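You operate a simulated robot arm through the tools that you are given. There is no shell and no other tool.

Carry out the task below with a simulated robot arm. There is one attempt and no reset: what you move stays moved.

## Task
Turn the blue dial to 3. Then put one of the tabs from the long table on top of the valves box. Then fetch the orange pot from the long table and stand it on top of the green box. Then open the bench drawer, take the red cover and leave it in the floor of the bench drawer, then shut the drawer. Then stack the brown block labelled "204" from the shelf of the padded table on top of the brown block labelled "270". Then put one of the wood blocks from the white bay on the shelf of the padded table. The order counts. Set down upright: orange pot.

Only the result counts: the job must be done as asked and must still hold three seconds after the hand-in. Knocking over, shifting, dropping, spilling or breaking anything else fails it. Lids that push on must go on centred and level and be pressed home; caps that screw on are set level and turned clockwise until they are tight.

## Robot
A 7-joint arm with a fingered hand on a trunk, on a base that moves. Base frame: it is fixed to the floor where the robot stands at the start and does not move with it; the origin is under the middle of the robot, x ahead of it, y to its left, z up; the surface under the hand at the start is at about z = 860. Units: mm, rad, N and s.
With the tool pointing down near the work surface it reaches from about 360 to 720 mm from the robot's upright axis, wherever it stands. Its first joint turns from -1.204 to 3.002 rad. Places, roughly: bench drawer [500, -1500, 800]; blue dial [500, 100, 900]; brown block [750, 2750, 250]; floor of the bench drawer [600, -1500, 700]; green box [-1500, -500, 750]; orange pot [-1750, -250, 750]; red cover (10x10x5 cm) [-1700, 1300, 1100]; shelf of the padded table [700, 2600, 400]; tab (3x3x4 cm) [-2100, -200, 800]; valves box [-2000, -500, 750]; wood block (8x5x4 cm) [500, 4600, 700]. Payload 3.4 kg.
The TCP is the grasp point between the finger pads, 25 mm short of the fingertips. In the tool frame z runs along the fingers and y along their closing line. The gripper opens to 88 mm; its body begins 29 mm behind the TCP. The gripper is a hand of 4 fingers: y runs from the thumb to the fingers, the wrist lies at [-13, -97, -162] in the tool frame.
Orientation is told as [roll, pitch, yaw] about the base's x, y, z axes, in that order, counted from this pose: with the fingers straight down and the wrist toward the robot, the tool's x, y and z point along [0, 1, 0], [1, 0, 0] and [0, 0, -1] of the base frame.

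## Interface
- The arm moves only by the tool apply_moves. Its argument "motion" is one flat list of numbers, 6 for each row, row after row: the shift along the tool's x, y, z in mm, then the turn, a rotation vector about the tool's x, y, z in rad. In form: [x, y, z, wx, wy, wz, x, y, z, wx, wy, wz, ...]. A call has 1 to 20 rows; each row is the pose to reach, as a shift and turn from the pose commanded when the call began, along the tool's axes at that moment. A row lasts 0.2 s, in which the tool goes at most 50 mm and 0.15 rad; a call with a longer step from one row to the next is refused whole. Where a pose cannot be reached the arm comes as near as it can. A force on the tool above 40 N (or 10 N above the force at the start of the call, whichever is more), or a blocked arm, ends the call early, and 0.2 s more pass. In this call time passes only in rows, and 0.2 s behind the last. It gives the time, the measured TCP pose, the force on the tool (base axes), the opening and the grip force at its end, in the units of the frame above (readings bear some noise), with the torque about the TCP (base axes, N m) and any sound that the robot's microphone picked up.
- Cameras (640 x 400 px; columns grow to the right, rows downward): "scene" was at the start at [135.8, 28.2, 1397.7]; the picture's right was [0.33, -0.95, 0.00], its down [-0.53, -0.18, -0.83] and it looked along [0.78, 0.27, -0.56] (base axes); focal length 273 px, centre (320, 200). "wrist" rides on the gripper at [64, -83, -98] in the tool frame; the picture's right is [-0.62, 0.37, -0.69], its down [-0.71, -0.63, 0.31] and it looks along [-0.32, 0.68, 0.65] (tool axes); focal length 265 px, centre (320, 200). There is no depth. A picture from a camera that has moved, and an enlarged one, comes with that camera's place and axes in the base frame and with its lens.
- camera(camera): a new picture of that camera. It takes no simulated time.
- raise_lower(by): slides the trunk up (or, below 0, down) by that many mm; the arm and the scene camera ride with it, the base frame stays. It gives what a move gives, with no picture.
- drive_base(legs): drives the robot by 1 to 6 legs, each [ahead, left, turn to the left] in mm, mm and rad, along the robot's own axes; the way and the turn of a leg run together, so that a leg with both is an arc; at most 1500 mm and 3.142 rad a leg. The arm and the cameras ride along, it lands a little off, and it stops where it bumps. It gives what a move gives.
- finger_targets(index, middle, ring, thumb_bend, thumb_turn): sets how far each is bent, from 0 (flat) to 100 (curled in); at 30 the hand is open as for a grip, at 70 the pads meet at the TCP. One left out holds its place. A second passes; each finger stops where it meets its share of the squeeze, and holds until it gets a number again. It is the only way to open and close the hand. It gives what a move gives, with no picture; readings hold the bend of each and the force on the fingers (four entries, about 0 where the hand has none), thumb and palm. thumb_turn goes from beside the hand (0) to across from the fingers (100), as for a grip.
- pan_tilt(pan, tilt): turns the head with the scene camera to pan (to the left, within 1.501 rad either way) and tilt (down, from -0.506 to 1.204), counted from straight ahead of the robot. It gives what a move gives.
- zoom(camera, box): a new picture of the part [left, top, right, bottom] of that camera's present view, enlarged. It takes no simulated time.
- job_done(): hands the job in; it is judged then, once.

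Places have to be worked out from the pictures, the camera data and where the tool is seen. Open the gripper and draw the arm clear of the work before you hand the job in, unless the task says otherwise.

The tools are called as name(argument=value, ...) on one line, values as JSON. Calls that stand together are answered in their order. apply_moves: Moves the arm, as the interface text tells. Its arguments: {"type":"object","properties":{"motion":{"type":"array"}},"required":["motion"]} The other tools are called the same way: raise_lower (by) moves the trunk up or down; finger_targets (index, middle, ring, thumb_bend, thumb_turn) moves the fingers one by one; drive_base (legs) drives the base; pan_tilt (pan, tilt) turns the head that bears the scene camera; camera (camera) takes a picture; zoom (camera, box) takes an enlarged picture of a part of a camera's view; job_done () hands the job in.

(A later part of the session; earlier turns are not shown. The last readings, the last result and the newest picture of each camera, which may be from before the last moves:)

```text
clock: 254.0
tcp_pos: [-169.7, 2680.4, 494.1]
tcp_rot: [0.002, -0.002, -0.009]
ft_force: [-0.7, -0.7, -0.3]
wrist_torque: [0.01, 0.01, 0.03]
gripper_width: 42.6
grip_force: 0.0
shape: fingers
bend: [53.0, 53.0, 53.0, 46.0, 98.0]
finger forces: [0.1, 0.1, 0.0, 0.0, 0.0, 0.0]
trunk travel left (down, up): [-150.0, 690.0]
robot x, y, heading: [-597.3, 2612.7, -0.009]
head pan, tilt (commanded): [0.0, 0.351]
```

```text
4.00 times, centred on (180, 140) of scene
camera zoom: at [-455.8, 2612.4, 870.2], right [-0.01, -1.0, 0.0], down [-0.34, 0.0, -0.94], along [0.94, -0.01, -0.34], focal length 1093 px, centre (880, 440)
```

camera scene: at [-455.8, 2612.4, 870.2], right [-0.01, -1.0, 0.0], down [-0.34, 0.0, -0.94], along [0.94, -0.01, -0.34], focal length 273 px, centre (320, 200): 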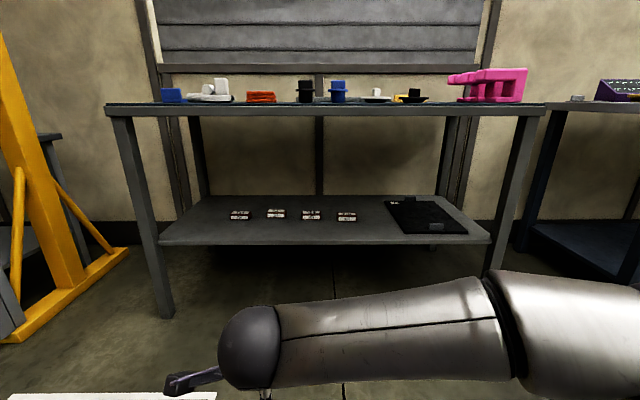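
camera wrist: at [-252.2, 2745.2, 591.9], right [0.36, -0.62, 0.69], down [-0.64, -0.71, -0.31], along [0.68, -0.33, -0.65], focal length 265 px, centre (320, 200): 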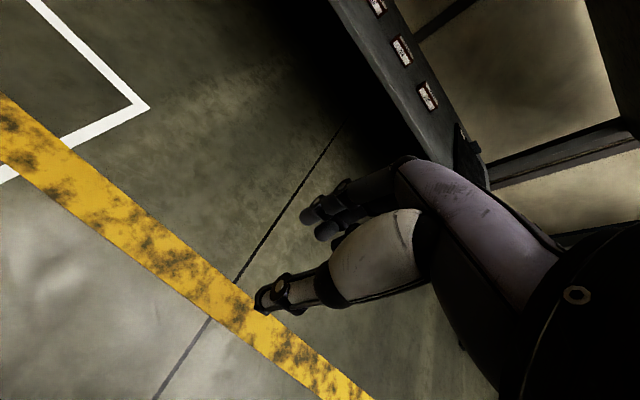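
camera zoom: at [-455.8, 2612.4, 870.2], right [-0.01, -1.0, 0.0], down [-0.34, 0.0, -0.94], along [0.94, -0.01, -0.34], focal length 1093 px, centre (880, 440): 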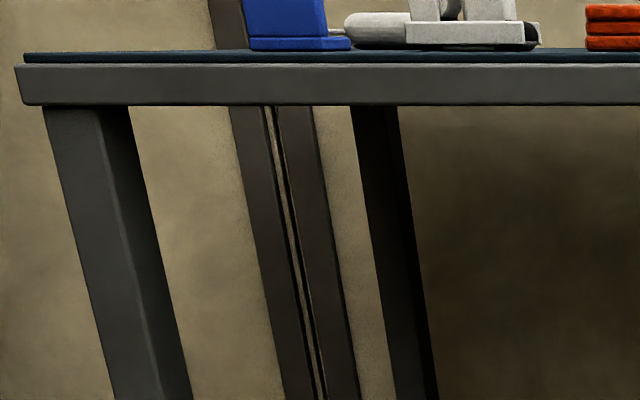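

Shelf z≈361; block 204 centre ≈ (696,2643), block 270 centre ≈ (677,2484), both ~90×48×25 mm with long side along y. The table apron bottom is at z≈820. I'll drive forward 600 mm with the hand entering under the table at z≈494.

drive_base(legs=[[600, 0, 0.008]])

pan_tilt(pan=0.0, tilt=0.55)

camera(camera="scene")

camera(camera="wrist")

```text
clock: 257.4
tcp_pos: [430.1, 2680.9, 494.0]
tcp_rot: [0.004, -0.002, -0.003]
ft_force: [0.4, 0.4, -0.2]
wrist_torque: [-0.01, 0.03, -0.01]
gripper_width: 42.6
grip_force: 0.0
shape: fingers
bend: [53.0, 53.0, 53.0, 46.0, 98.0]
finger forces: [0.1, 0.1, 0.1, 0.0, 0.0, 0.0]
trunk travel left (down, up): [-150.0, 690.0]
robot x, y, heading: [0.5, 2607.5, -0.002]
head pan, tilt (commanded): [0.0, 0.351]
```

```text
clock: 258.1
tcp_pos: [430.9, 2679.7, 493.8]
tcp_rot: [0.002, -0.003, -0.002]
ft_force: [0.4, 0.5, 0.0]
wrist_torque: [0.01, 0.03, -0.01]
gripper_width: 42.4
grip_force: 0.1
shape: fingers
bend: [53.0, 53.0, 53.0, 46.0, 98.0]
finger forces: [0.0, 0.1, 0.0, 0.1, 0.0, 0.0]
trunk travel left (down, up): [-150.0, 690.0]
robot x, y, heading: [-4.2, 2617.0, 0.001]
head pan, tilt (commanded): [0.0, 0.55]
```

```text
taken
camera scene: at [141.8, 2610.4, 852.0], right [0.0, -1.0, 0.0], down [-0.52, 0.0, -0.85], along [0.85, 0.0, -0.52], focal length 273 px, centre (320, 200)
```

scene: 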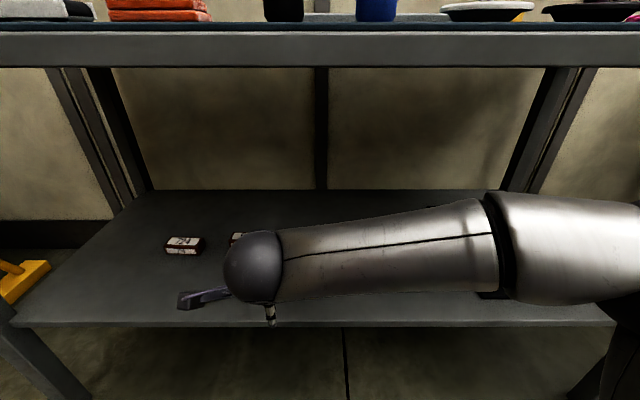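

```text
taken
camera wrist: at [347.8, 2744.6, 591.8], right [0.37, -0.62, 0.69], down [-0.63, -0.71, -0.31], along [0.68, -0.33, -0.65], focal length 265 px, centre (320, 200)
```

wrist: 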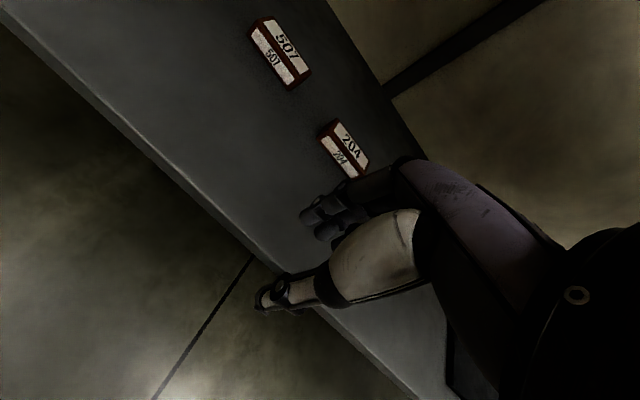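

The path is clear. I'll drive 105 mm further, then extend the hand to hover over block 204.

drive_base(legs=[[105, 0, 0]])

apply_moves(motion=[-6, 30, 8, 0, 0, 0, -14, 62, 18, 0, 0, 0, -22, 95, 28, 0, 0, 0, -30, 128, 36, 0, 0, 0, -38, 160, 42, 0, 0, 0])

camera(camera="wrist")

camera(camera="scene")

```text
clock: 259.3
tcp_pos: [534.6, 2680.8, 493.6]
tcp_rot: [0.003, -0.002, -0.001]
ft_force: [0.1, -0.2, -0.2]
wrist_torque: [-0.01, 0.02, 0.0]
gripper_width: 42.4
grip_force: 0.1
shape: fingers
bend: [53.0, 53.0, 53.0, 46.0, 98.0]
finger forces: [0.0, 0.1, 0.1, 0.1, 0.0, 0.0]
trunk travel left (down, up): [-150.0, 690.0]
robot x, y, heading: [100.9, 2610.2, -0.002]
head pan, tilt (commanded): [0.0, 0.55]
```

```text
clock: 260.5
tcp_pos: [695.7, 2642.9, 451.4]
tcp_rot: [-0.001, -0.001, -0.002]
ft_force: [-0.3, -0.3, -0.6]
wrist_torque: [-0.03, 0.02, 0.03]
gripper_width: 42.6
grip_force: 0.0
shape: fingers
bend: [53.0, 53.0, 53.0, 46.0, 98.0]
finger forces: [0.0, 0.0, 0.0, 0.0, 0.0, 0.0]
trunk travel left (down, up): [-150.0, 690.0]
robot x, y, heading: [105.2, 2614.0, 0.002]
head pan, tilt (commanded): [0.0, 0.55]
```

```text
taken
camera wrist: at [612.2, 2707.1, 549.1], right [0.37, -0.62, 0.69], down [-0.63, -0.71, -0.31], along [0.68, -0.33, -0.65], focal length 265 px, centre (320, 200)
```

wrist: 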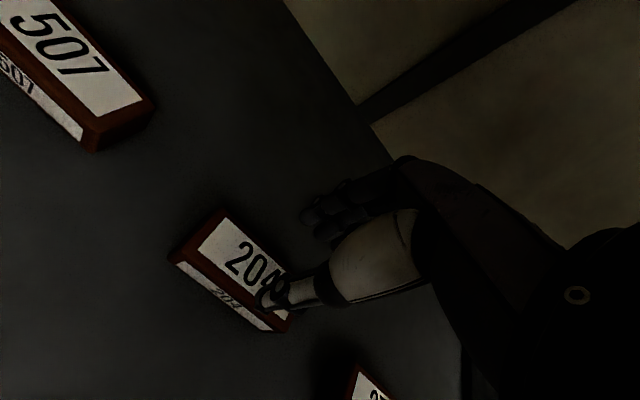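

```text
taken
camera scene: at [245.4, 2610.3, 852.0], right [0.0, -1.0, 0.0], down [-0.52, 0.0, -0.85], along [0.85, 0.0, -0.52], focal length 273 px, centre (320, 200)
```

scene: 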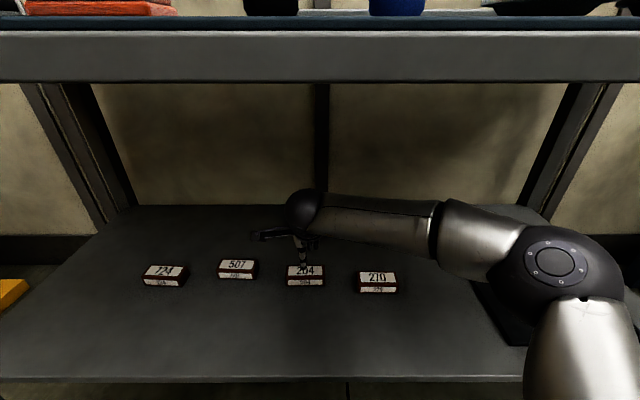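

The hand hovers over block 204. I'll zoom both views to refine.

zoom(camera="wrist", box=[150, 190, 310, 340])

zoom(camera="scene", box=[270, 230, 414, 310])

```text
2.67 times, centred on (230, 265) of wrist
camera zoom: at [612.2, 2707.1, 549.1], right [0.37, -0.62, 0.69], down [-0.63, -0.71, -0.31], along [0.68, -0.33, -0.65], focal length 708 px, centre (560, 27)
```

zoom: 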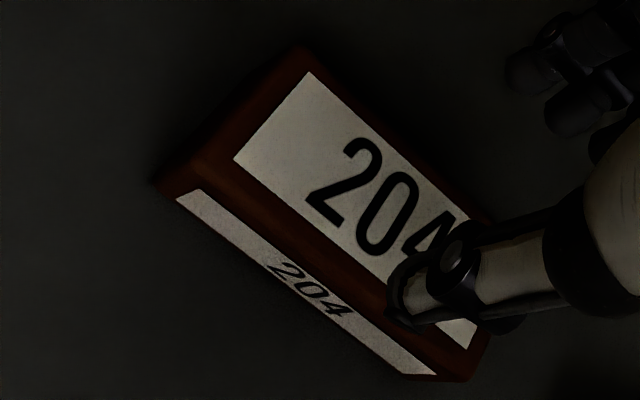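

```text
4.44 times, centred on (342, 270) of scene
camera zoom: at [245.4, 2610.3, 852.0], right [0.0, -1.0, 0.0], down [-0.52, 0.0, -0.85], along [0.85, 0.0, -0.52], focal length 1214 px, centre (222, -111)
```

zoom: 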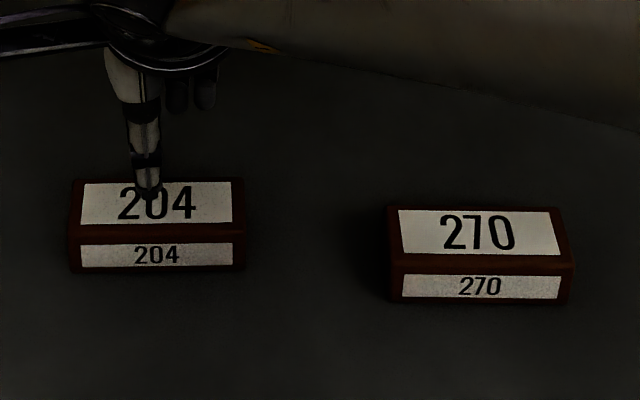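

Block 204 centre ≈ (691,2642.5), depth ≈40 mm; block 270 centre ≈ (676.5,2481.5), yawed ~2.8° clockwise. I'll open wider and descend over 204.

finger_targets(index=39, middle=39, ring=39, thumb_bend=38)

apply_moves(motion=[-0.5, -4.5, 15, 0, 0, 0, -0.5, -4.5, 30, 0, 0, 0, -0.5, -4.5, 43, 0, 0, 0])

zoom(camera="wrist", box=[190, 170, 390, 330])

zoom(camera="scene", box=[270, 220, 366, 290])

```text
clock: 261.5
tcp_pos: [695.3, 2644.2, 452.0]
tcp_rot: [0.001, -0.001, -0.001]
ft_force: [-0.2, 0.3, 0.1]
wrist_torque: [-0.01, 0.02, 0.03]
gripper_width: 66.2
grip_force: 0.0
shape: fingers
bend: [39.0, 39.0, 39.0, 38.0, 97.0]
finger forces: [0.1, 0.0, 0.0, 0.0, 0.0, 0.1]
trunk travel left (down, up): [-150.0, 690.0]
robot x, y, heading: [101.7, 2613.2, -0.003]
head pan, tilt (commanded): [0.0, 0.55]
```

```text
clock: 262.3
tcp_pos: [691.9, 2642.6, 409.4]
tcp_rot: [0.0, -0.002, -0.002]
ft_force: [0.1, 0.5, -0.1]
wrist_torque: [0.0, 0.03, -0.01]
gripper_width: 66.5
grip_force: 0.1
shape: fingers
bend: [39.0, 39.0, 39.0, 38.0, 97.0]
finger forces: [0.0, 0.0, 0.0, 0.0, 0.1, 0.0]
trunk travel left (down, up): [-150.0, 690.0]
robot x, y, heading: [103.7, 2611.3, -0.001]
head pan, tilt (commanded): [0.0, 0.55]
```

```text
2.50 times, centred on (290, 250) of wrist
camera zoom: at [608.0, 2705.4, 506.4], right [0.37, -0.62, 0.69], down [-0.63, -0.71, -0.31], along [0.68, -0.32, -0.65], focal length 664 px, centre (395, 75)
```

zoom: 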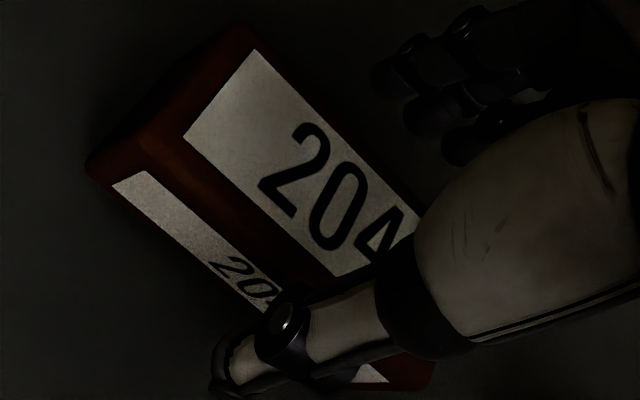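

```text
5.71 times, centred on (318, 255) of scene
camera zoom: at [245.4, 2610.3, 852.0], right [0.0, -1.0, 0.0], down [-0.52, 0.0, -0.85], along [0.85, 0.0, -0.52], focal length 1561 px, centre (331, -114)
```

zoom: 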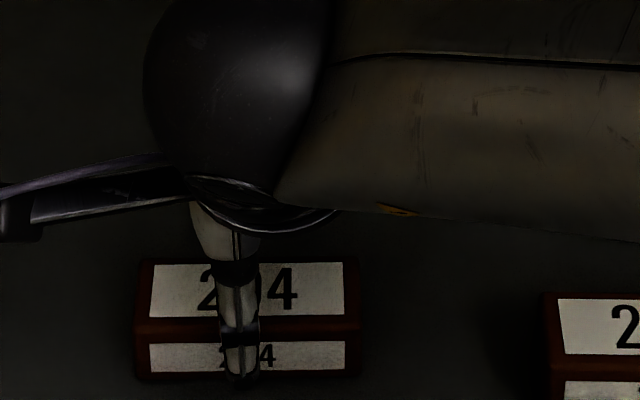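

Thumb is in front and fingers behind the block. I'll descend 17 mm and close.

apply_moves(motion=[0, 0, 6, 0, 0, 0, 0, 0, 12, 0, 0, 0, 0, 0, 17, 0, 0, 0])

finger_targets(index=48, middle=48, ring=48, thumb_bend=46)

zoom(camera="wrist", box=[190, 170, 390, 330])

```text
clock: 263.1
tcp_pos: [689.8, 2642.3, 391.9]
tcp_rot: [0.002, -0.003, 0.0]
ft_force: [0.1, -0.4, 0.4]
wrist_torque: [0.01, -0.01, 0.01]
gripper_width: 66.3
grip_force: 0.1
shape: fingers
bend: [39.0, 39.0, 39.0, 38.0, 97.0]
finger forces: [0.0, 0.0, 0.0, 0.1, 0.0, 0.0]
trunk travel left (down, up): [-150.0, 690.0]
robot x, y, heading: [99.2, 2611.3, -0.006]
head pan, tilt (commanded): [0.0, 0.55]
```

```text
clock: 264.1
tcp_pos: [690.3, 2640.6, 392.4]
tcp_rot: [0.002, -0.002, -0.001]
ft_force: [0.1, -0.1, 0.3]
wrist_torque: [0.01, 0.01, 0.0]
gripper_width: 49.0
grip_force: 0.1
shape: fingers
bend: [48.0, 48.0, 48.0, 46.0, 97.0]
finger forces: [0.0, 0.1, 0.1, 0.0, 0.0, 0.0]
trunk travel left (down, up): [-150.0, 690.0]
robot x, y, heading: [103.0, 2609.4, 0.003]
head pan, tilt (commanded): [0.0, 0.55]
```

```text
2.50 times, centred on (290, 250) of wrist
camera zoom: at [607.1, 2705.0, 489.9], right [0.37, -0.62, 0.69], down [-0.63, -0.71, -0.31], along [0.68, -0.32, -0.65], focal length 664 px, centre (395, 75)
```

zoom: 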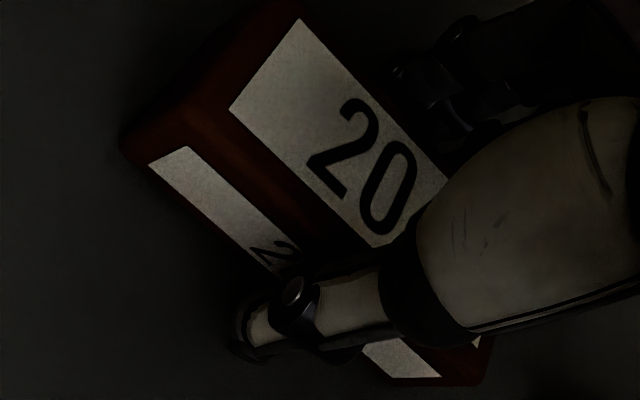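

Not in contact yet at 49 mm. I'll close to grip.

finger_targets(index=64, middle=64, ring=64, thumb_bend=62)

zoom(camera="wrist", box=[190, 170, 390, 330])

zoom(camera="scene", box=[270, 220, 414, 310])

```text
clock: 265.1
tcp_pos: [690.9, 2641.8, 392.3]
tcp_rot: [-0.001, -0.002, -0.001]
ft_force: [0.8, 0.7, 0.7]
wrist_torque: [-0.04, -0.01, 0.01]
gripper_width: 33.5
grip_force: 11.0
shape: fingers
bend: [57.0, 59.0, 59.0, 52.0, 97.0]
finger forces: [3.9, 3.8, 3.0, 0.0, 10.5, 0.0]
trunk travel left (down, up): [-150.0, 690.0]
robot x, y, heading: [103.9, 2612.5, -0.003]
head pan, tilt (commanded): [0.0, 0.55]
```

```text
2.50 times, centred on (290, 250) of wrist
camera zoom: at [607.1, 2705.0, 490.0], right [0.37, -0.62, 0.69], down [-0.63, -0.71, -0.31], along [0.68, -0.32, -0.65], focal length 664 px, centre (395, 75)
```

zoom: 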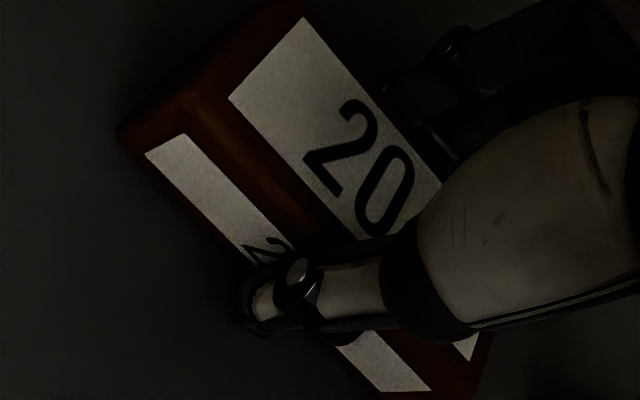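

```text
4.44 times, centred on (342, 265) of scene
camera zoom: at [245.4, 2610.3, 851.9], right [0.0, -1.0, 0.0], down [-0.52, 0.0, -0.85], along [0.85, 0.0, -0.52], focal length 1214 px, centre (222, -89)
```

zoom: 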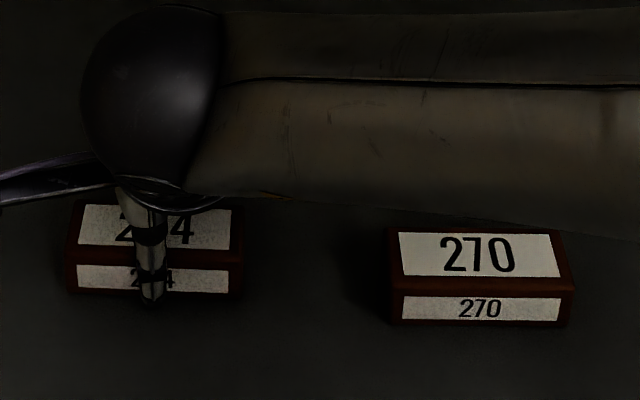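

Gripped (11 N). I'll lift ~48 mm and carry over to above block 270, aligning yaw by +0.048 rad.

apply_moves(motion=[0, 0, -8, 0, 0, 0, 0, 0, -20, 0, 0, 0, 0, 0, -35, 0, 0, 0, 0, 0, -48, 0, 0, 0])

zoom(camera="scene", box=[270, 200, 414, 300])

zoom(camera="wrist", box=[190, 170, 390, 330])

```text
clock: 266.1
tcp_pos: [689.4, 2642.7, 439.2]
tcp_rot: [0.001, -0.001, -0.002]
ft_force: [-0.2, -0.1, -0.6]
wrist_torque: [-0.04, 0.0, 0.02]
gripper_width: 33.4
grip_force: 10.6
shape: fingers
bend: [57.0, 59.0, 59.0, 52.0, 97.0]
finger forces: [3.9, 3.6, 2.8, 0.0, 10.3, 0.0]
trunk travel left (down, up): [-150.0, 690.0]
robot x, y, heading: [100.2, 2611.6, -0.008]
head pan, tilt (commanded): [0.0, 0.55]
```

```text
4.00 times, centred on (342, 250) of scene
camera zoom: at [245.5, 2610.3, 851.9], right [0.0, -1.0, 0.0], down [-0.52, 0.0, -0.85], along [0.85, 0.0, -0.52], focal length 1093 px, centre (232, 0)
```

zoom: 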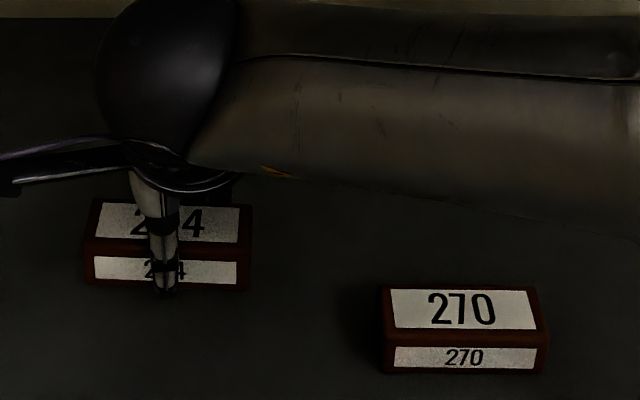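

```text
2.50 times, centred on (290, 250) of wrist
camera zoom: at [606.5, 2705.6, 537.6], right [0.37, -0.62, 0.69], down [-0.63, -0.71, -0.31], along [0.68, -0.32, -0.65], focal length 664 px, centre (395, 75)
```

zoom: 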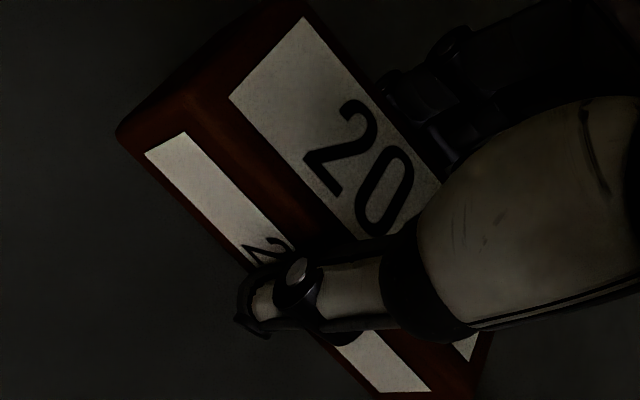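

Block is level in the grip. I'll carry it across above block 270.

apply_moves(motion=[-35, -3, 0, 0, 0, 0.01, -75, -6, 0, 0, 0, 0.02, -115, -9, 0, 0, 0, 0.035, -150, -12, 0, 0, 0, 0.048, -163.5, -13.5, 0, 0, 0, 0.048])

zoom(camera="scene", box=[290, 200, 434, 300])

camera(camera="wrist")

```text
clock: 267.3
tcp_pos: [675.3, 2479.6, 441.1]
tcp_rot: [0.003, -0.004, -0.05]
ft_force: [0.2, -0.1, -1.6]
wrist_torque: [0.0, -0.03, 0.02]
gripper_width: 33.7
grip_force: 9.9
shape: fingers
bend: [57.0, 59.0, 60.0, 52.0, 97.0]
finger forces: [3.9, 3.6, 2.9, 0.0, 10.2, 0.0]
trunk travel left (down, up): [-150.0, 690.0]
robot x, y, heading: [104.6, 2610.6, -0.002]
head pan, tilt (commanded): [0.0, 0.55]
```

```text
4.00 times, centred on (362, 250) of scene
camera zoom: at [245.5, 2610.3, 851.9], right [0.0, -1.0, 0.0], down [-0.52, 0.0, -0.85], along [0.85, 0.0, -0.52], focal length 1093 px, centre (152, 0)
```

zoom: 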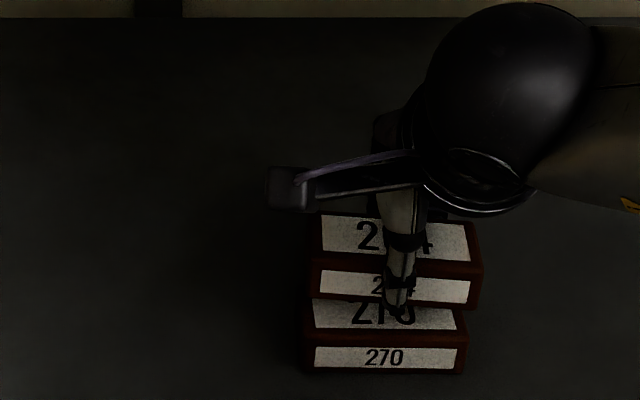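

```text
taken
camera wrist: at [595.7, 2546.4, 539.2], right [0.34, -0.64, 0.69], down [-0.66, -0.68, -0.31], along [0.67, -0.36, -0.65], focal length 265 px, centre (320, 200)
```

wrist: 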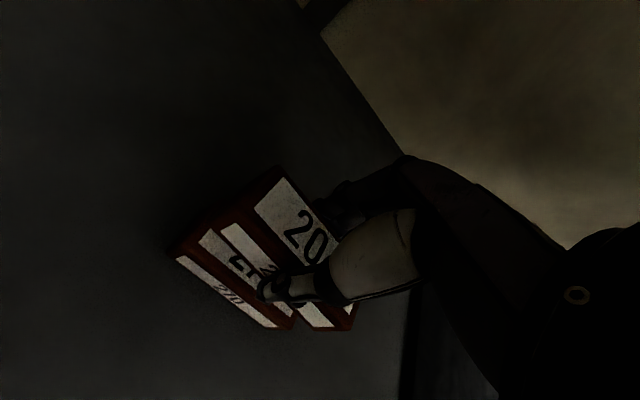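

204 is ~4 mm too deep in x and yawed ~4° more than 270. I'll correct and descend to just above contact.

apply_moves(motion=[0.5, -4, 6, 0, 0, -0.065, 0.5, -4, 13, 0, 0, -0.065, 0.5, -4, 18, 0, 0, -0.065])

zoom(camera="scene", box=[340, 230, 436, 300])

zoom(camera="wrist", box=[140, 150, 380, 340])

```text
clock: 268.1
tcp_pos: [672.7, 2479.7, 423.1]
tcp_rot: [0.002, -0.002, 0.016]
ft_force: [0.7, -0.4, -0.3]
wrist_torque: [-0.02, 0.0, 0.01]
gripper_width: 33.4
grip_force: 10.4
shape: fingers
bend: [57.0, 59.0, 60.0, 52.0, 97.0]
finger forces: [4.0, 3.7, 2.8, 0.0, 10.2, 0.0]
trunk travel left (down, up): [-150.0, 690.0]
robot x, y, heading: [100.7, 2611.0, 0.001]
head pan, tilt (commanded): [0.0, 0.55]
```

```text
5.71 times, centred on (388, 265) of scene
camera zoom: at [245.4, 2610.3, 851.9], right [0.0, -1.0, 0.0], down [-0.52, 0.0, -0.85], along [0.85, 0.0, -0.52], focal length 1561 px, centre (-69, -171)
```

zoom: 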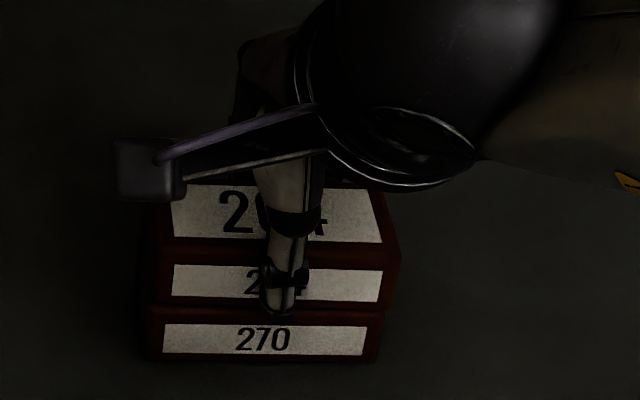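

```text
2.11 times, centred on (260, 245) of wrist
camera zoom: at [587.7, 2541.6, 520.1], right [0.38, -0.61, 0.69], down [-0.62, -0.72, -0.31], along [0.69, -0.31, -0.65], focal length 559 px, centre (446, 105)
```

zoom: 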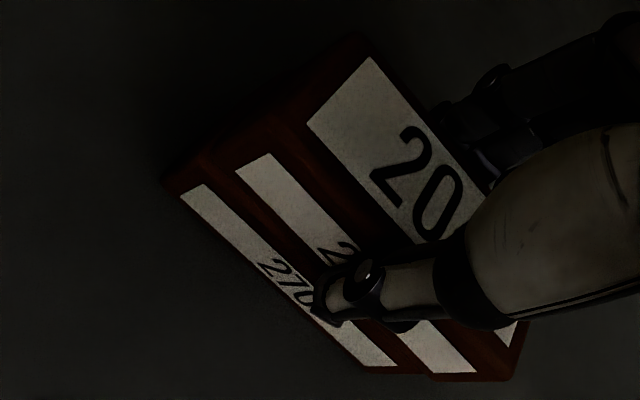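

Aligned within ~2 mm. I'll lower in small steps until contact.

apply_moves(motion=[0, 0, 2, 0, 0, 0, 0, 0, 4, 0, 0, 0, 0, 0, 5.5, 0, 0, 0])

zoom(camera="scene", box=[340, 230, 436, 300])

```text
clock: 268.9
tcp_pos: [673.0, 2480.2, 419.9]
tcp_rot: [0.002, -0.008, 0.017]
ft_force: [0.1, -2.2, 15.2]
wrist_torque: [-0.07, -0.08, -0.01]
gripper_width: 33.6
grip_force: 11.6
shape: fingers
bend: [58.0, 59.0, 60.0, 52.0, 97.0]
finger forces: [4.3, 4.0, 3.1, 0.0, 11.8, 0.0]
trunk travel left (down, up): [-150.0, 690.0]
robot x, y, heading: [101.9, 2604.8, -0.0]
head pan, tilt (commanded): [0.0, 0.55]
```

```text
5.71 times, centred on (388, 265) of scene
camera zoom: at [243.7, 2610.5, 852.5], right [0.0, -1.0, 0.0], down [-0.52, 0.0, -0.85], along [0.85, 0.0, -0.52], focal length 1561 px, centre (-69, -171)
```

zoom: 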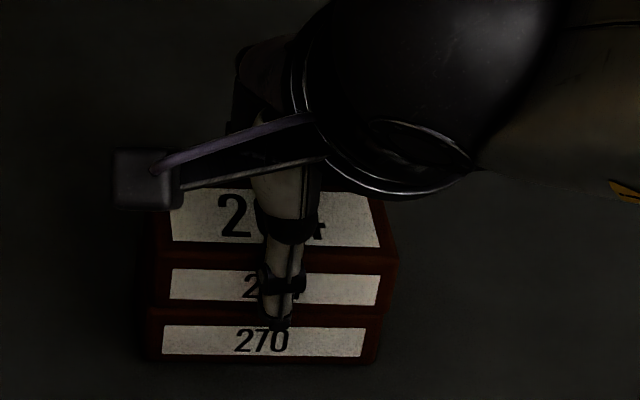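

Contact (15 N). I'll ease off 1.5 mm and release.

apply_moves(motion=[0, 0, -1.5, 0, 0, 0])

finger_targets(index=48, middle=48, ring=48, thumb_bend=44)

finger_targets(index=38, middle=38, ring=38, thumb_bend=36)

zoom(camera="scene", box=[340, 230, 436, 300])

zoom(camera="wrist", box=[140, 150, 380, 340])

```text
clock: 269.3
tcp_pos: [672.6, 2480.3, 420.1]
tcp_rot: [0.002, -0.006, 0.015]
ft_force: [2.5, -1.9, 15.6]
wrist_torque: [-0.08, -0.13, 0.05]
gripper_width: 34.0
grip_force: 12.4
shape: fingers
bend: [58.0, 59.0, 60.0, 53.0, 97.0]
finger forces: [5.1, 4.8, 3.7, 0.0, 11.1, 0.0]
trunk travel left (down, up): [-150.0, 690.0]
robot x, y, heading: [100.6, 2611.3, -0.006]
head pan, tilt (commanded): [0.0, 0.55]
```

```text
clock: 270.3
tcp_pos: [673.4, 2480.1, 418.0]
tcp_rot: [0.005, 0.0, 0.014]
ft_force: [0.4, 0.2, -1.1]
wrist_torque: [0.0, 0.0, 0.01]
gripper_width: 49.9
grip_force: 0.1
shape: fingers
bend: [48.0, 48.0, 48.0, 44.0, 97.0]
finger forces: [0.0, 0.0, 0.1, 0.0, 0.0, 0.1]
trunk travel left (down, up): [-150.0, 690.0]
robot x, y, heading: [104.1, 2611.3, 0.001]
head pan, tilt (commanded): [0.0, 0.55]
```

```text
clock: 271.3
tcp_pos: [674.0, 2479.5, 418.9]
tcp_rot: [0.002, -0.001, 0.016]
ft_force: [-0.2, -0.1, 0.7]
wrist_torque: [0.01, 0.0, 0.02]
gripper_width: 69.8
grip_force: 0.1
shape: fingers
bend: [38.0, 38.0, 38.0, 36.0, 96.0]
finger forces: [0.0, 0.0, 0.0, 0.1, 0.0, 0.0]
trunk travel left (down, up): [-150.0, 690.0]
robot x, y, heading: [102.7, 2608.4, -0.006]
head pan, tilt (commanded): [0.0, 0.55]
```

```text
5.71 times, centred on (388, 265) of scene
camera zoom: at [245.4, 2610.3, 851.9], right [0.0, -1.0, 0.0], down [-0.52, 0.0, -0.85], along [0.85, 0.0, -0.52], focal length 1561 px, centre (-69, -171)
```

zoom: 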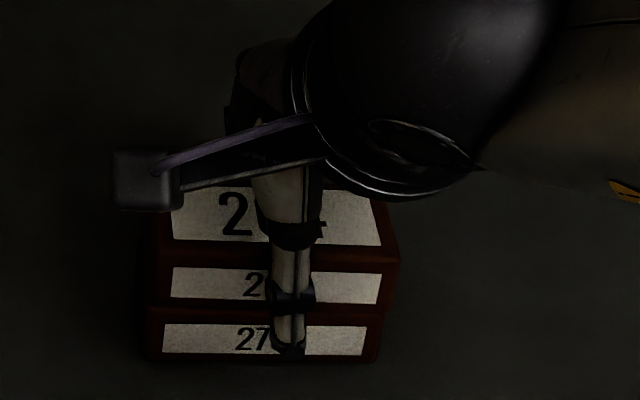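

```text
2.11 times, centred on (260, 245) of wrist
camera zoom: at [588.0, 2542.0, 515.9], right [0.38, -0.62, 0.69], down [-0.62, -0.72, -0.31], along [0.69, -0.31, -0.65], focal length 559 px, centre (446, 105)
```

zoom: 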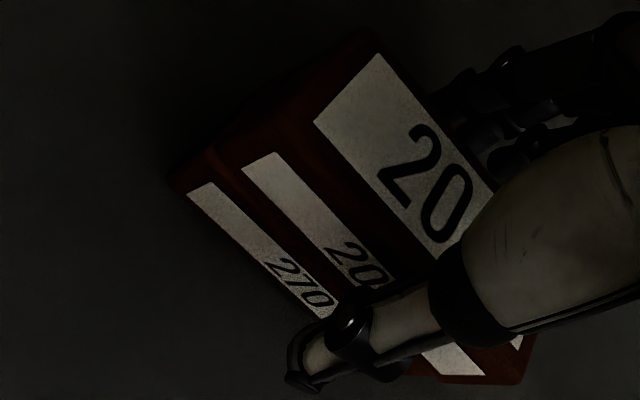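

204 is stacked on 270. I'll rise ~70 mm and check the stack.

apply_moves(motion=[0, 0, -15, 0, 0, 0, 0, 0, -35, 0, 0, 0, 0, 0, -55, 0, 0, 0, 0, -10, -72, 0, 0, 0, 0, -40, -74, 0, 0, 0, 20, -80, -74, 0, 0, 0, 60, -110, -74, 0, 0, 0, 105, -125, -74, 0, 0, 0])

camera(camera="scene")

zoom(camera="wrist", box=[140, 100, 640, 400])

```text
clock: 273.1
tcp_pos: [546.5, 2581.2, 491.4]
tcp_rot: [0.003, -0.001, 0.014]
ft_force: [0.1, 1.0, 0.4]
wrist_torque: [0.01, -0.01, 0.02]
gripper_width: 69.8
grip_force: 0.0
shape: fingers
bend: [38.0, 38.0, 38.0, 36.0, 96.0]
finger forces: [0.1, 0.0, 0.0, 0.0, 0.0, 0.0]
trunk travel left (down, up): [-150.0, 690.0]
robot x, y, heading: [105.0, 2613.9, 0.001]
head pan, tilt (commanded): [0.0, 0.55]
```

```text
taken
camera scene: at [245.4, 2610.1, 851.9], right [0.0, -1.0, 0.0], down [-0.52, 0.0, -0.85], along [0.85, 0.0, -0.52], focal length 273 px, centre (320, 200)
```

scene: 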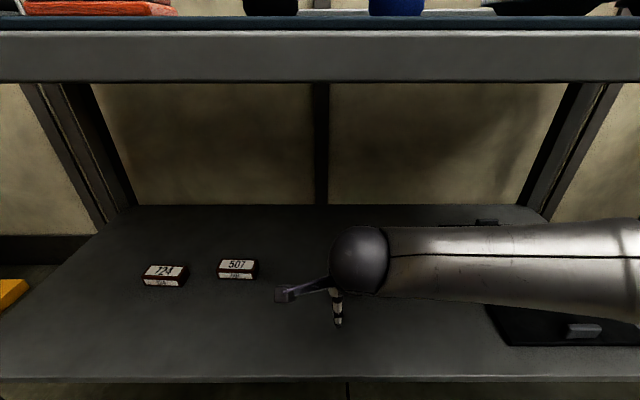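

```text
1.28 times, centred on (390, 250) of wrist
camera zoom: at [461.4, 2643.5, 589.4], right [0.38, -0.62, 0.69], down [-0.62, -0.72, -0.31], along [0.69, -0.31, -0.65], focal length 340 px, centre (230, 136)
```

zoom: 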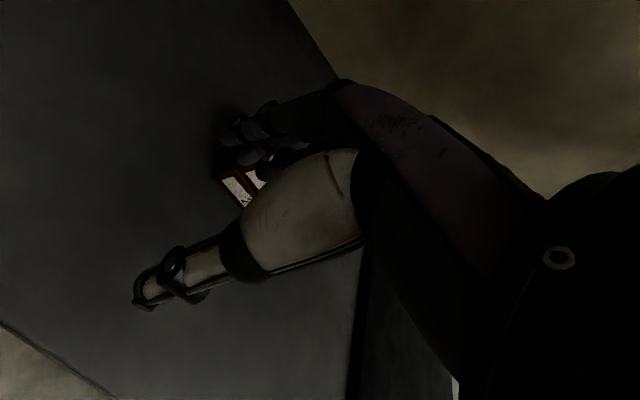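

I'll drive straight back 650 mm out from under the table and view the stack.

drive_base(legs=[[-650, 0, 0]])

pan_tilt(pan=0.0, tilt=0.35)

zoom(camera="scene", box=[220, 180, 380, 280])

```text
clock: 276.7
tcp_pos: [-104.4, 2580.7, 491.4]
tcp_rot: [0.001, -0.001, 0.005]
ft_force: [1.1, 0.2, -0.5]
wrist_torque: [-0.02, 0.0, 0.04]
gripper_width: 69.6
grip_force: 0.2
shape: fingers
bend: [38.0, 38.0, 38.0, 36.0, 96.0]
finger forces: [0.0, 0.0, 0.0, 0.0, 0.0, 0.1]
trunk travel left (down, up): [-150.0, 690.0]
robot x, y, heading: [-548.6, 2615.3, -0.008]
head pan, tilt (commanded): [0.0, 0.55]
```

```text
clock: 277.4
tcp_pos: [-105.0, 2580.9, 492.3]
tcp_rot: [0.001, -0.002, 0.004]
ft_force: [-0.4, -0.4, -1.1]
wrist_torque: [0.01, -0.04, 0.0]
gripper_width: 69.7
grip_force: 0.1
shape: fingers
bend: [38.0, 38.0, 38.0, 36.0, 96.0]
finger forces: [0.0, 0.0, 0.1, 0.0, 0.0, 0.0]
trunk travel left (down, up): [-150.0, 690.0]
robot x, y, heading: [-546.8, 2613.9, -0.008]
head pan, tilt (commanded): [0.0, 0.351]
```

```text
4.00 times, centred on (300, 230) of scene
camera zoom: at [-401.5, 2612.9, 870.1], right [-0.01, -1.0, 0.0], down [-0.34, 0.0, -0.94], along [0.94, -0.01, -0.34], focal length 1093 px, centre (400, 80)
```

zoom: 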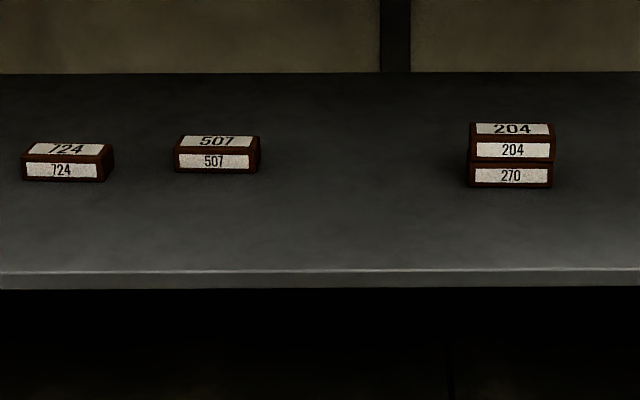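

The stack is good. Next: the wood blocks in the white bay near (500,4600,700). I'll raise the trunk and look left.

raise_lower(by=400)

raise_lower(by=150)

pan_tilt(pan=1.0, tilt=0.35)

camera(camera="scene")

```text
clock: 281.3
tcp_pos: [-105.2, 2580.6, 891.1]
tcp_rot: [0.001, -0.003, 0.006]
ft_force: [-0.5, -0.6, 0.0]
wrist_torque: [0.01, -0.04, -0.04]
gripper_width: 69.8
grip_force: 0.1
shape: fingers
bend: [38.0, 38.0, 38.0, 36.0, 96.0]
finger forces: [0.0, 0.0, 0.0, 0.0, 0.1, 0.1]
trunk travel left (down, up): [-550.0, 290.0]
robot x, y, heading: [-551.1, 2613.6, -0.012]
head pan, tilt (commanded): [0.0, 0.351]
```

```text
clock: 283.0
tcp_pos: [-104.5, 2581.3, 1040.3]
tcp_rot: [0.001, -0.002, 0.005]
ft_force: [-0.2, -0.8, -0.2]
wrist_torque: [-0.01, 0.0, 0.0]
gripper_width: 69.6
grip_force: 0.1
shape: fingers
bend: [38.0, 38.0, 38.0, 36.0, 96.0]
finger forces: [0.1, 0.1, 0.1, 0.0, 0.0, 0.0]
trunk travel left (down, up): [-700.0, 140.0]
robot x, y, heading: [-542.9, 2611.7, -0.008]
head pan, tilt (commanded): [0.0, 0.351]
```

```text
clock: 284.3
tcp_pos: [-105.0, 2580.9, 1040.8]
tcp_rot: [0.001, 0.0, 0.005]
ft_force: [-0.4, -0.4, -0.2]
wrist_torque: [0.0, -0.01, 0.01]
gripper_width: 69.7
grip_force: 0.2
shape: fingers
bend: [38.0, 38.0, 38.0, 36.0, 96.0]
finger forces: [0.0, 0.0, 0.0, 0.0, 0.0, 0.0]
trunk travel left (down, up): [-700.0, 140.0]
robot x, y, heading: [-545.1, 2614.4, -0.006]
head pan, tilt (commanded): [1.0, 0.351]
```

```text
taken
camera scene: at [-443.4, 2691.6, 1420.2], right [0.84, -0.55, 0.0], down [-0.19, -0.29, -0.94], along [0.52, 0.78, -0.34], focal length 273 px, centre (320, 200)
```

scene: 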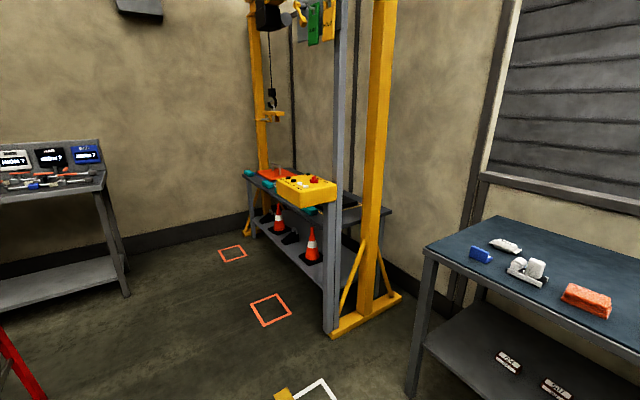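

The rough place projects to the table under the yellow gantry. I'll zoom there.

zoom(camera="scene", box=[220, 130, 420, 255])

zoom(camera="scene", box=[0, 120, 160, 220])

```text
3.20 times, centred on (320, 192) of scene
camera zoom: at [-443.4, 2691.6, 1420.2], right [0.84, -0.55, 0.0], down [-0.19, -0.29, -0.94], along [0.52, 0.78, -0.34], focal length 874 px, centre (320, 224)
```

zoom: 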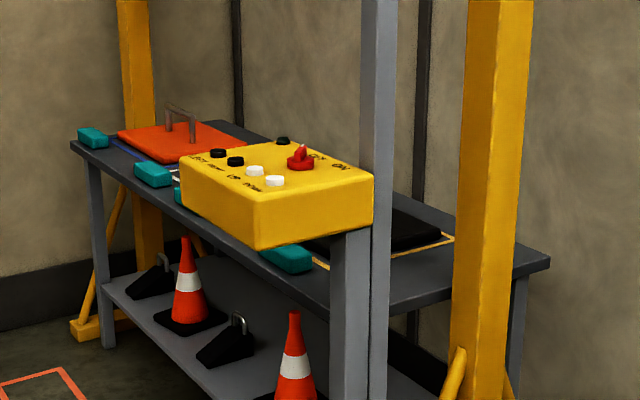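

```text
4.00 times, centred on (80, 170) of scene
camera zoom: at [-443.4, 2691.6, 1420.2], right [0.84, -0.55, 0.0], down [-0.19, -0.29, -0.94], along [0.52, 0.78, -0.34], focal length 1093 px, centre (1280, 320)
```

zoom: 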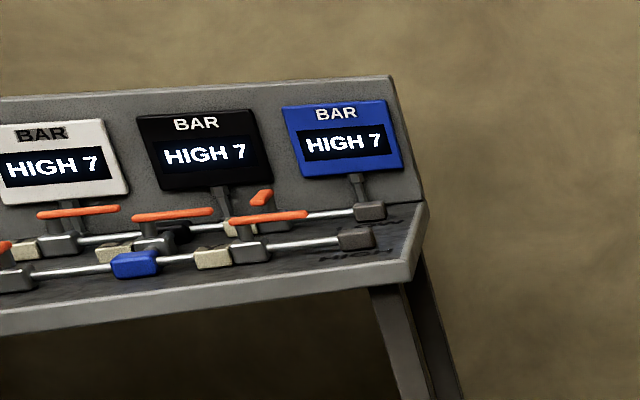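

I need a closer look at the gantry table. I'll raise the hand a bit and strafe left to y≈4450, then look.

drive_base(legs=[[0, 920, 0.006], [0, 900, 0]])

pan_tilt(pan=0.0, tilt=0.5)

camera(camera="scene")

```text
clock: 293.5
tcp_pos: [-96.1, 4407.8, 1042.4]
tcp_rot: [0.002, -0.001, 0.005]
ft_force: [0.0, -1.2, 0.2]
wrist_torque: [0.0, 0.01, -0.02]
gripper_width: 69.3
grip_force: 0.0
shape: fingers
bend: [38.0, 38.0, 38.0, 36.0, 96.0]
finger forces: [0.1, 0.1, 0.1, 0.1, 0.0, 0.0]
trunk travel left (down, up): [-700.0, 140.0]
robot x, y, heading: [-536.7, 4445.1, -0.011]
head pan, tilt (commanded): [1.0, 0.351]
```

```text
clock: 294.7
tcp_pos: [-94.7, 4408.1, 1041.4]
tcp_rot: [0.002, 0.0, 0.005]
ft_force: [0.4, -0.2, 0.3]
wrist_torque: [0.0, 0.03, 0.0]
gripper_width: 69.5
grip_force: 0.0
shape: fingers
bend: [38.0, 38.0, 38.0, 36.0, 96.0]
finger forces: [0.1, 0.0, 0.0, 0.1, 0.1, 0.0]
trunk travel left (down, up): [-700.0, 140.0]
robot x, y, heading: [-539.1, 4441.2, -0.01]
head pan, tilt (commanded): [0.0, 0.499]
```

```text
taken
camera scene: at [-394.8, 4440.1, 1406.5], right [-0.01, -1.0, 0.0], down [-0.48, 0.0, -0.88], along [0.88, -0.01, -0.48], focal length 273 px, centre (320, 200)
```

scene: 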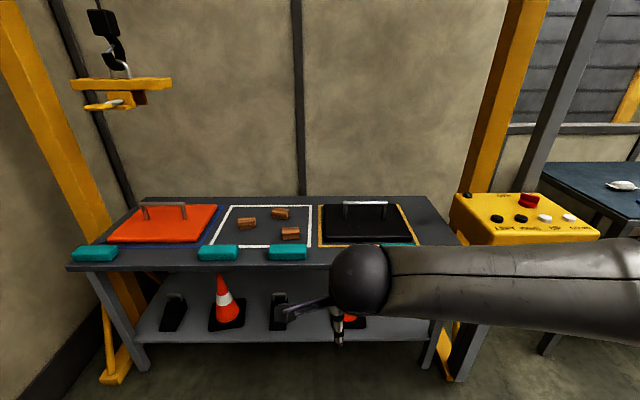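

The white-outlined bay holds three wood blocks. I'll zoom to measure them.

zoom(camera="scene", box=[190, 190, 350, 270])

camera(camera="wrist")

```text
4.00 times, centred on (270, 230) of scene
camera zoom: at [-394.8, 4440.1, 1406.5], right [-0.01, -1.0, 0.0], down [-0.48, 0.0, -0.88], along [0.88, -0.01, -0.48], focal length 1093 px, centre (520, 80)
```

zoom: 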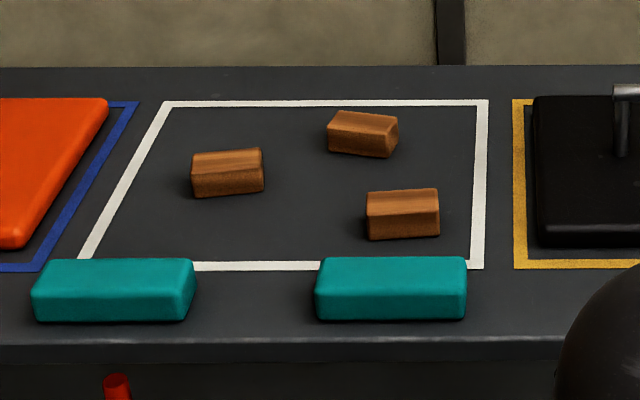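

```text
taken
camera wrist: at [-179.4, 4471.1, 1139.4], right [0.37, -0.62, 0.69], down [-0.63, -0.72, -0.31], along [0.69, -0.32, -0.65], focal length 265 px, centre (320, 200)
```

wrist: 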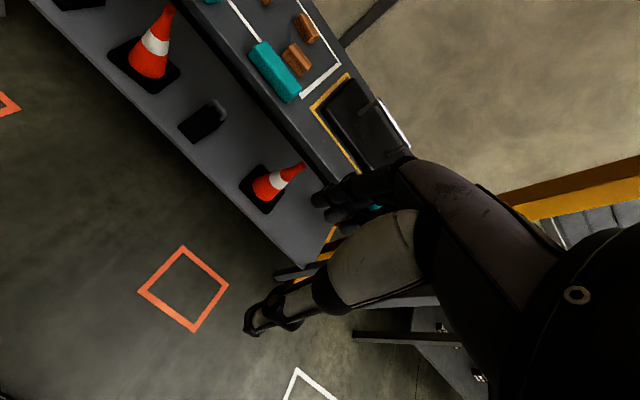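

Block C (front right) is at about (520,4550). The yellow control box is close on the right (corner near (159,4073,987)), so I'll shift left 220 mm before driving forward 430 mm.

drive_base(legs=[[0, 220, 0.008], [430, 0, 0]])

camera(camera="scene")

```text
clock: 298.7
tcp_pos: [337.3, 4640.7, 1040.8]
tcp_rot: [0.001, -0.001, 0.023]
ft_force: [0.5, 0.9, 0.2]
wrist_torque: [0.01, -0.03, -0.02]
gripper_width: 69.6
grip_force: 0.1
shape: fingers
bend: [38.0, 38.0, 38.0, 36.0, 96.0]
finger forces: [0.1, 0.0, 0.0, 0.0, 0.1, 0.0]
trunk travel left (down, up): [-700.0, 140.0]
robot x, y, heading: [-107.5, 4666.9, 0.006]
head pan, tilt (commanded): [0.0, 0.499]
```

```text
taken
camera scene: at [38.3, 4665.8, 1406.5], right [0.01, -1.0, 0.0], down [-0.48, 0.0, -0.88], along [0.88, 0.01, -0.48], focal length 273 px, centre (320, 200)
```

scene: 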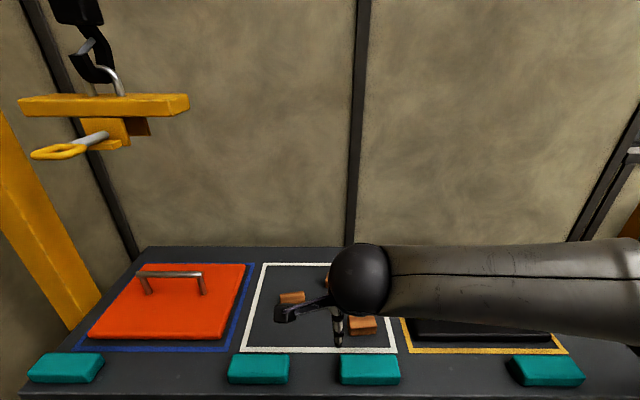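

Block C is partly behind the hand. I'll zoom on it and use the wrist camera too.

zoom(camera="scene", box=[260, 270, 420, 390])

camera(camera="wrist")

```text
3.33 times, centred on (340, 330) of scene
camera zoom: at [38.3, 4665.8, 1406.5], right [0.01, -1.0, 0.0], down [-0.48, 0.0, -0.88], along [0.88, 0.01, -0.48], focal length 911 px, centre (253, -233)
```

zoom: 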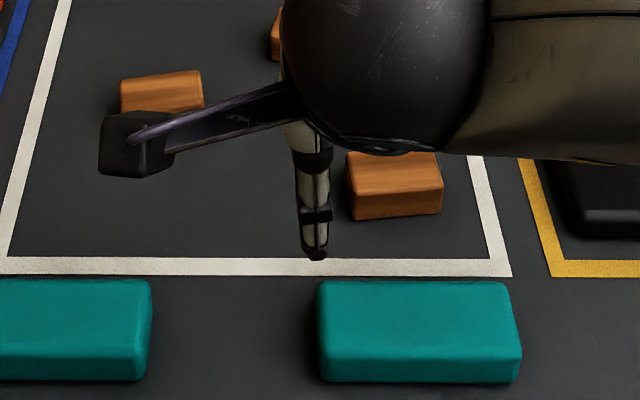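

```text
taken
camera wrist: at [253.0, 4700.6, 1139.3], right [0.38, -0.61, 0.69], down [-0.61, -0.73, -0.31], along [0.69, -0.31, -0.65], focal length 265 px, centre (320, 200)
```

wrist: 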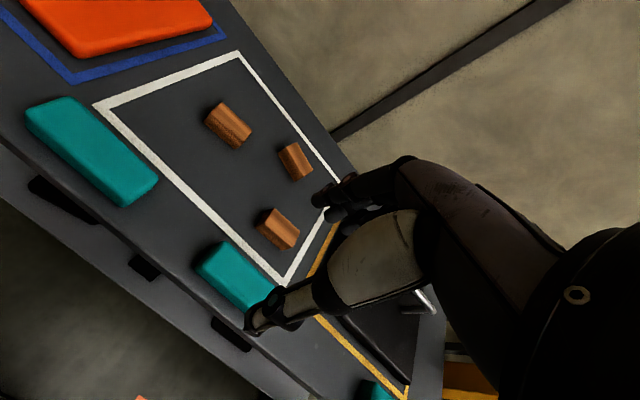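

Block C centre ≈ (542,4553), table z≈721.5, top z≈758, yaw ≈ +0.09. I'll drive 100 mm ahead, lower the trunk 100 mm, open the hand and move above it.

drive_base(legs=[[100, 0, -0.006]])

raise_lower(by=-100)

finger_targets(index=35, middle=35, ring=35, thumb_bend=35)

```text
clock: 299.8
tcp_pos: [441.2, 4636.0, 1040.7]
tcp_rot: [0.0, -0.002, 0.017]
ft_force: [-0.8, 0.0, 0.2]
wrist_torque: [-0.02, 0.02, 0.01]
gripper_width: 69.6
grip_force: 0.1
shape: fingers
bend: [38.0, 38.0, 38.0, 36.0, 96.0]
finger forces: [0.0, 0.0, 0.0, 0.0, 0.0, 0.1]
trunk travel left (down, up): [-700.0, 140.0]
robot x, y, heading: [1.8, 4666.7, -0.003]
head pan, tilt (commanded): [0.0, 0.499]
```

```text
clock: 301.2
tcp_pos: [440.0, 4637.7, 941.0]
tcp_rot: [0.002, -0.002, 0.019]
ft_force: [1.1, -0.2, -0.4]
wrist_torque: [-0.02, 0.02, 0.03]
gripper_width: 69.8
grip_force: 0.0
shape: fingers
bend: [38.0, 38.0, 38.0, 36.0, 96.0]
finger forces: [0.0, 0.1, 0.1, 0.1, 0.0, 0.0]
trunk travel left (down, up): [-600.0, 240.0]
robot x, y, heading: [-2.4, 4663.3, 0.003]
head pan, tilt (commanded): [0.0, 0.499]
```

```text
clock: 302.2
tcp_pos: [438.5, 4637.2, 941.2]
tcp_rot: [0.001, 0.0, 0.016]
ft_force: [0.1, -0.5, 0.1]
wrist_torque: [0.03, -0.02, -0.01]
gripper_width: 73.8
grip_force: 0.0
shape: fingers
bend: [35.0, 35.0, 35.0, 35.0, 96.0]
finger forces: [0.0, 0.1, 0.1, 0.1, 0.0, 0.1]
trunk travel left (down, up): [-600.0, 240.0]
robot x, y, heading: [-5.4, 4666.2, 0.006]
head pan, tilt (commanded): [0.0, 0.499]
```

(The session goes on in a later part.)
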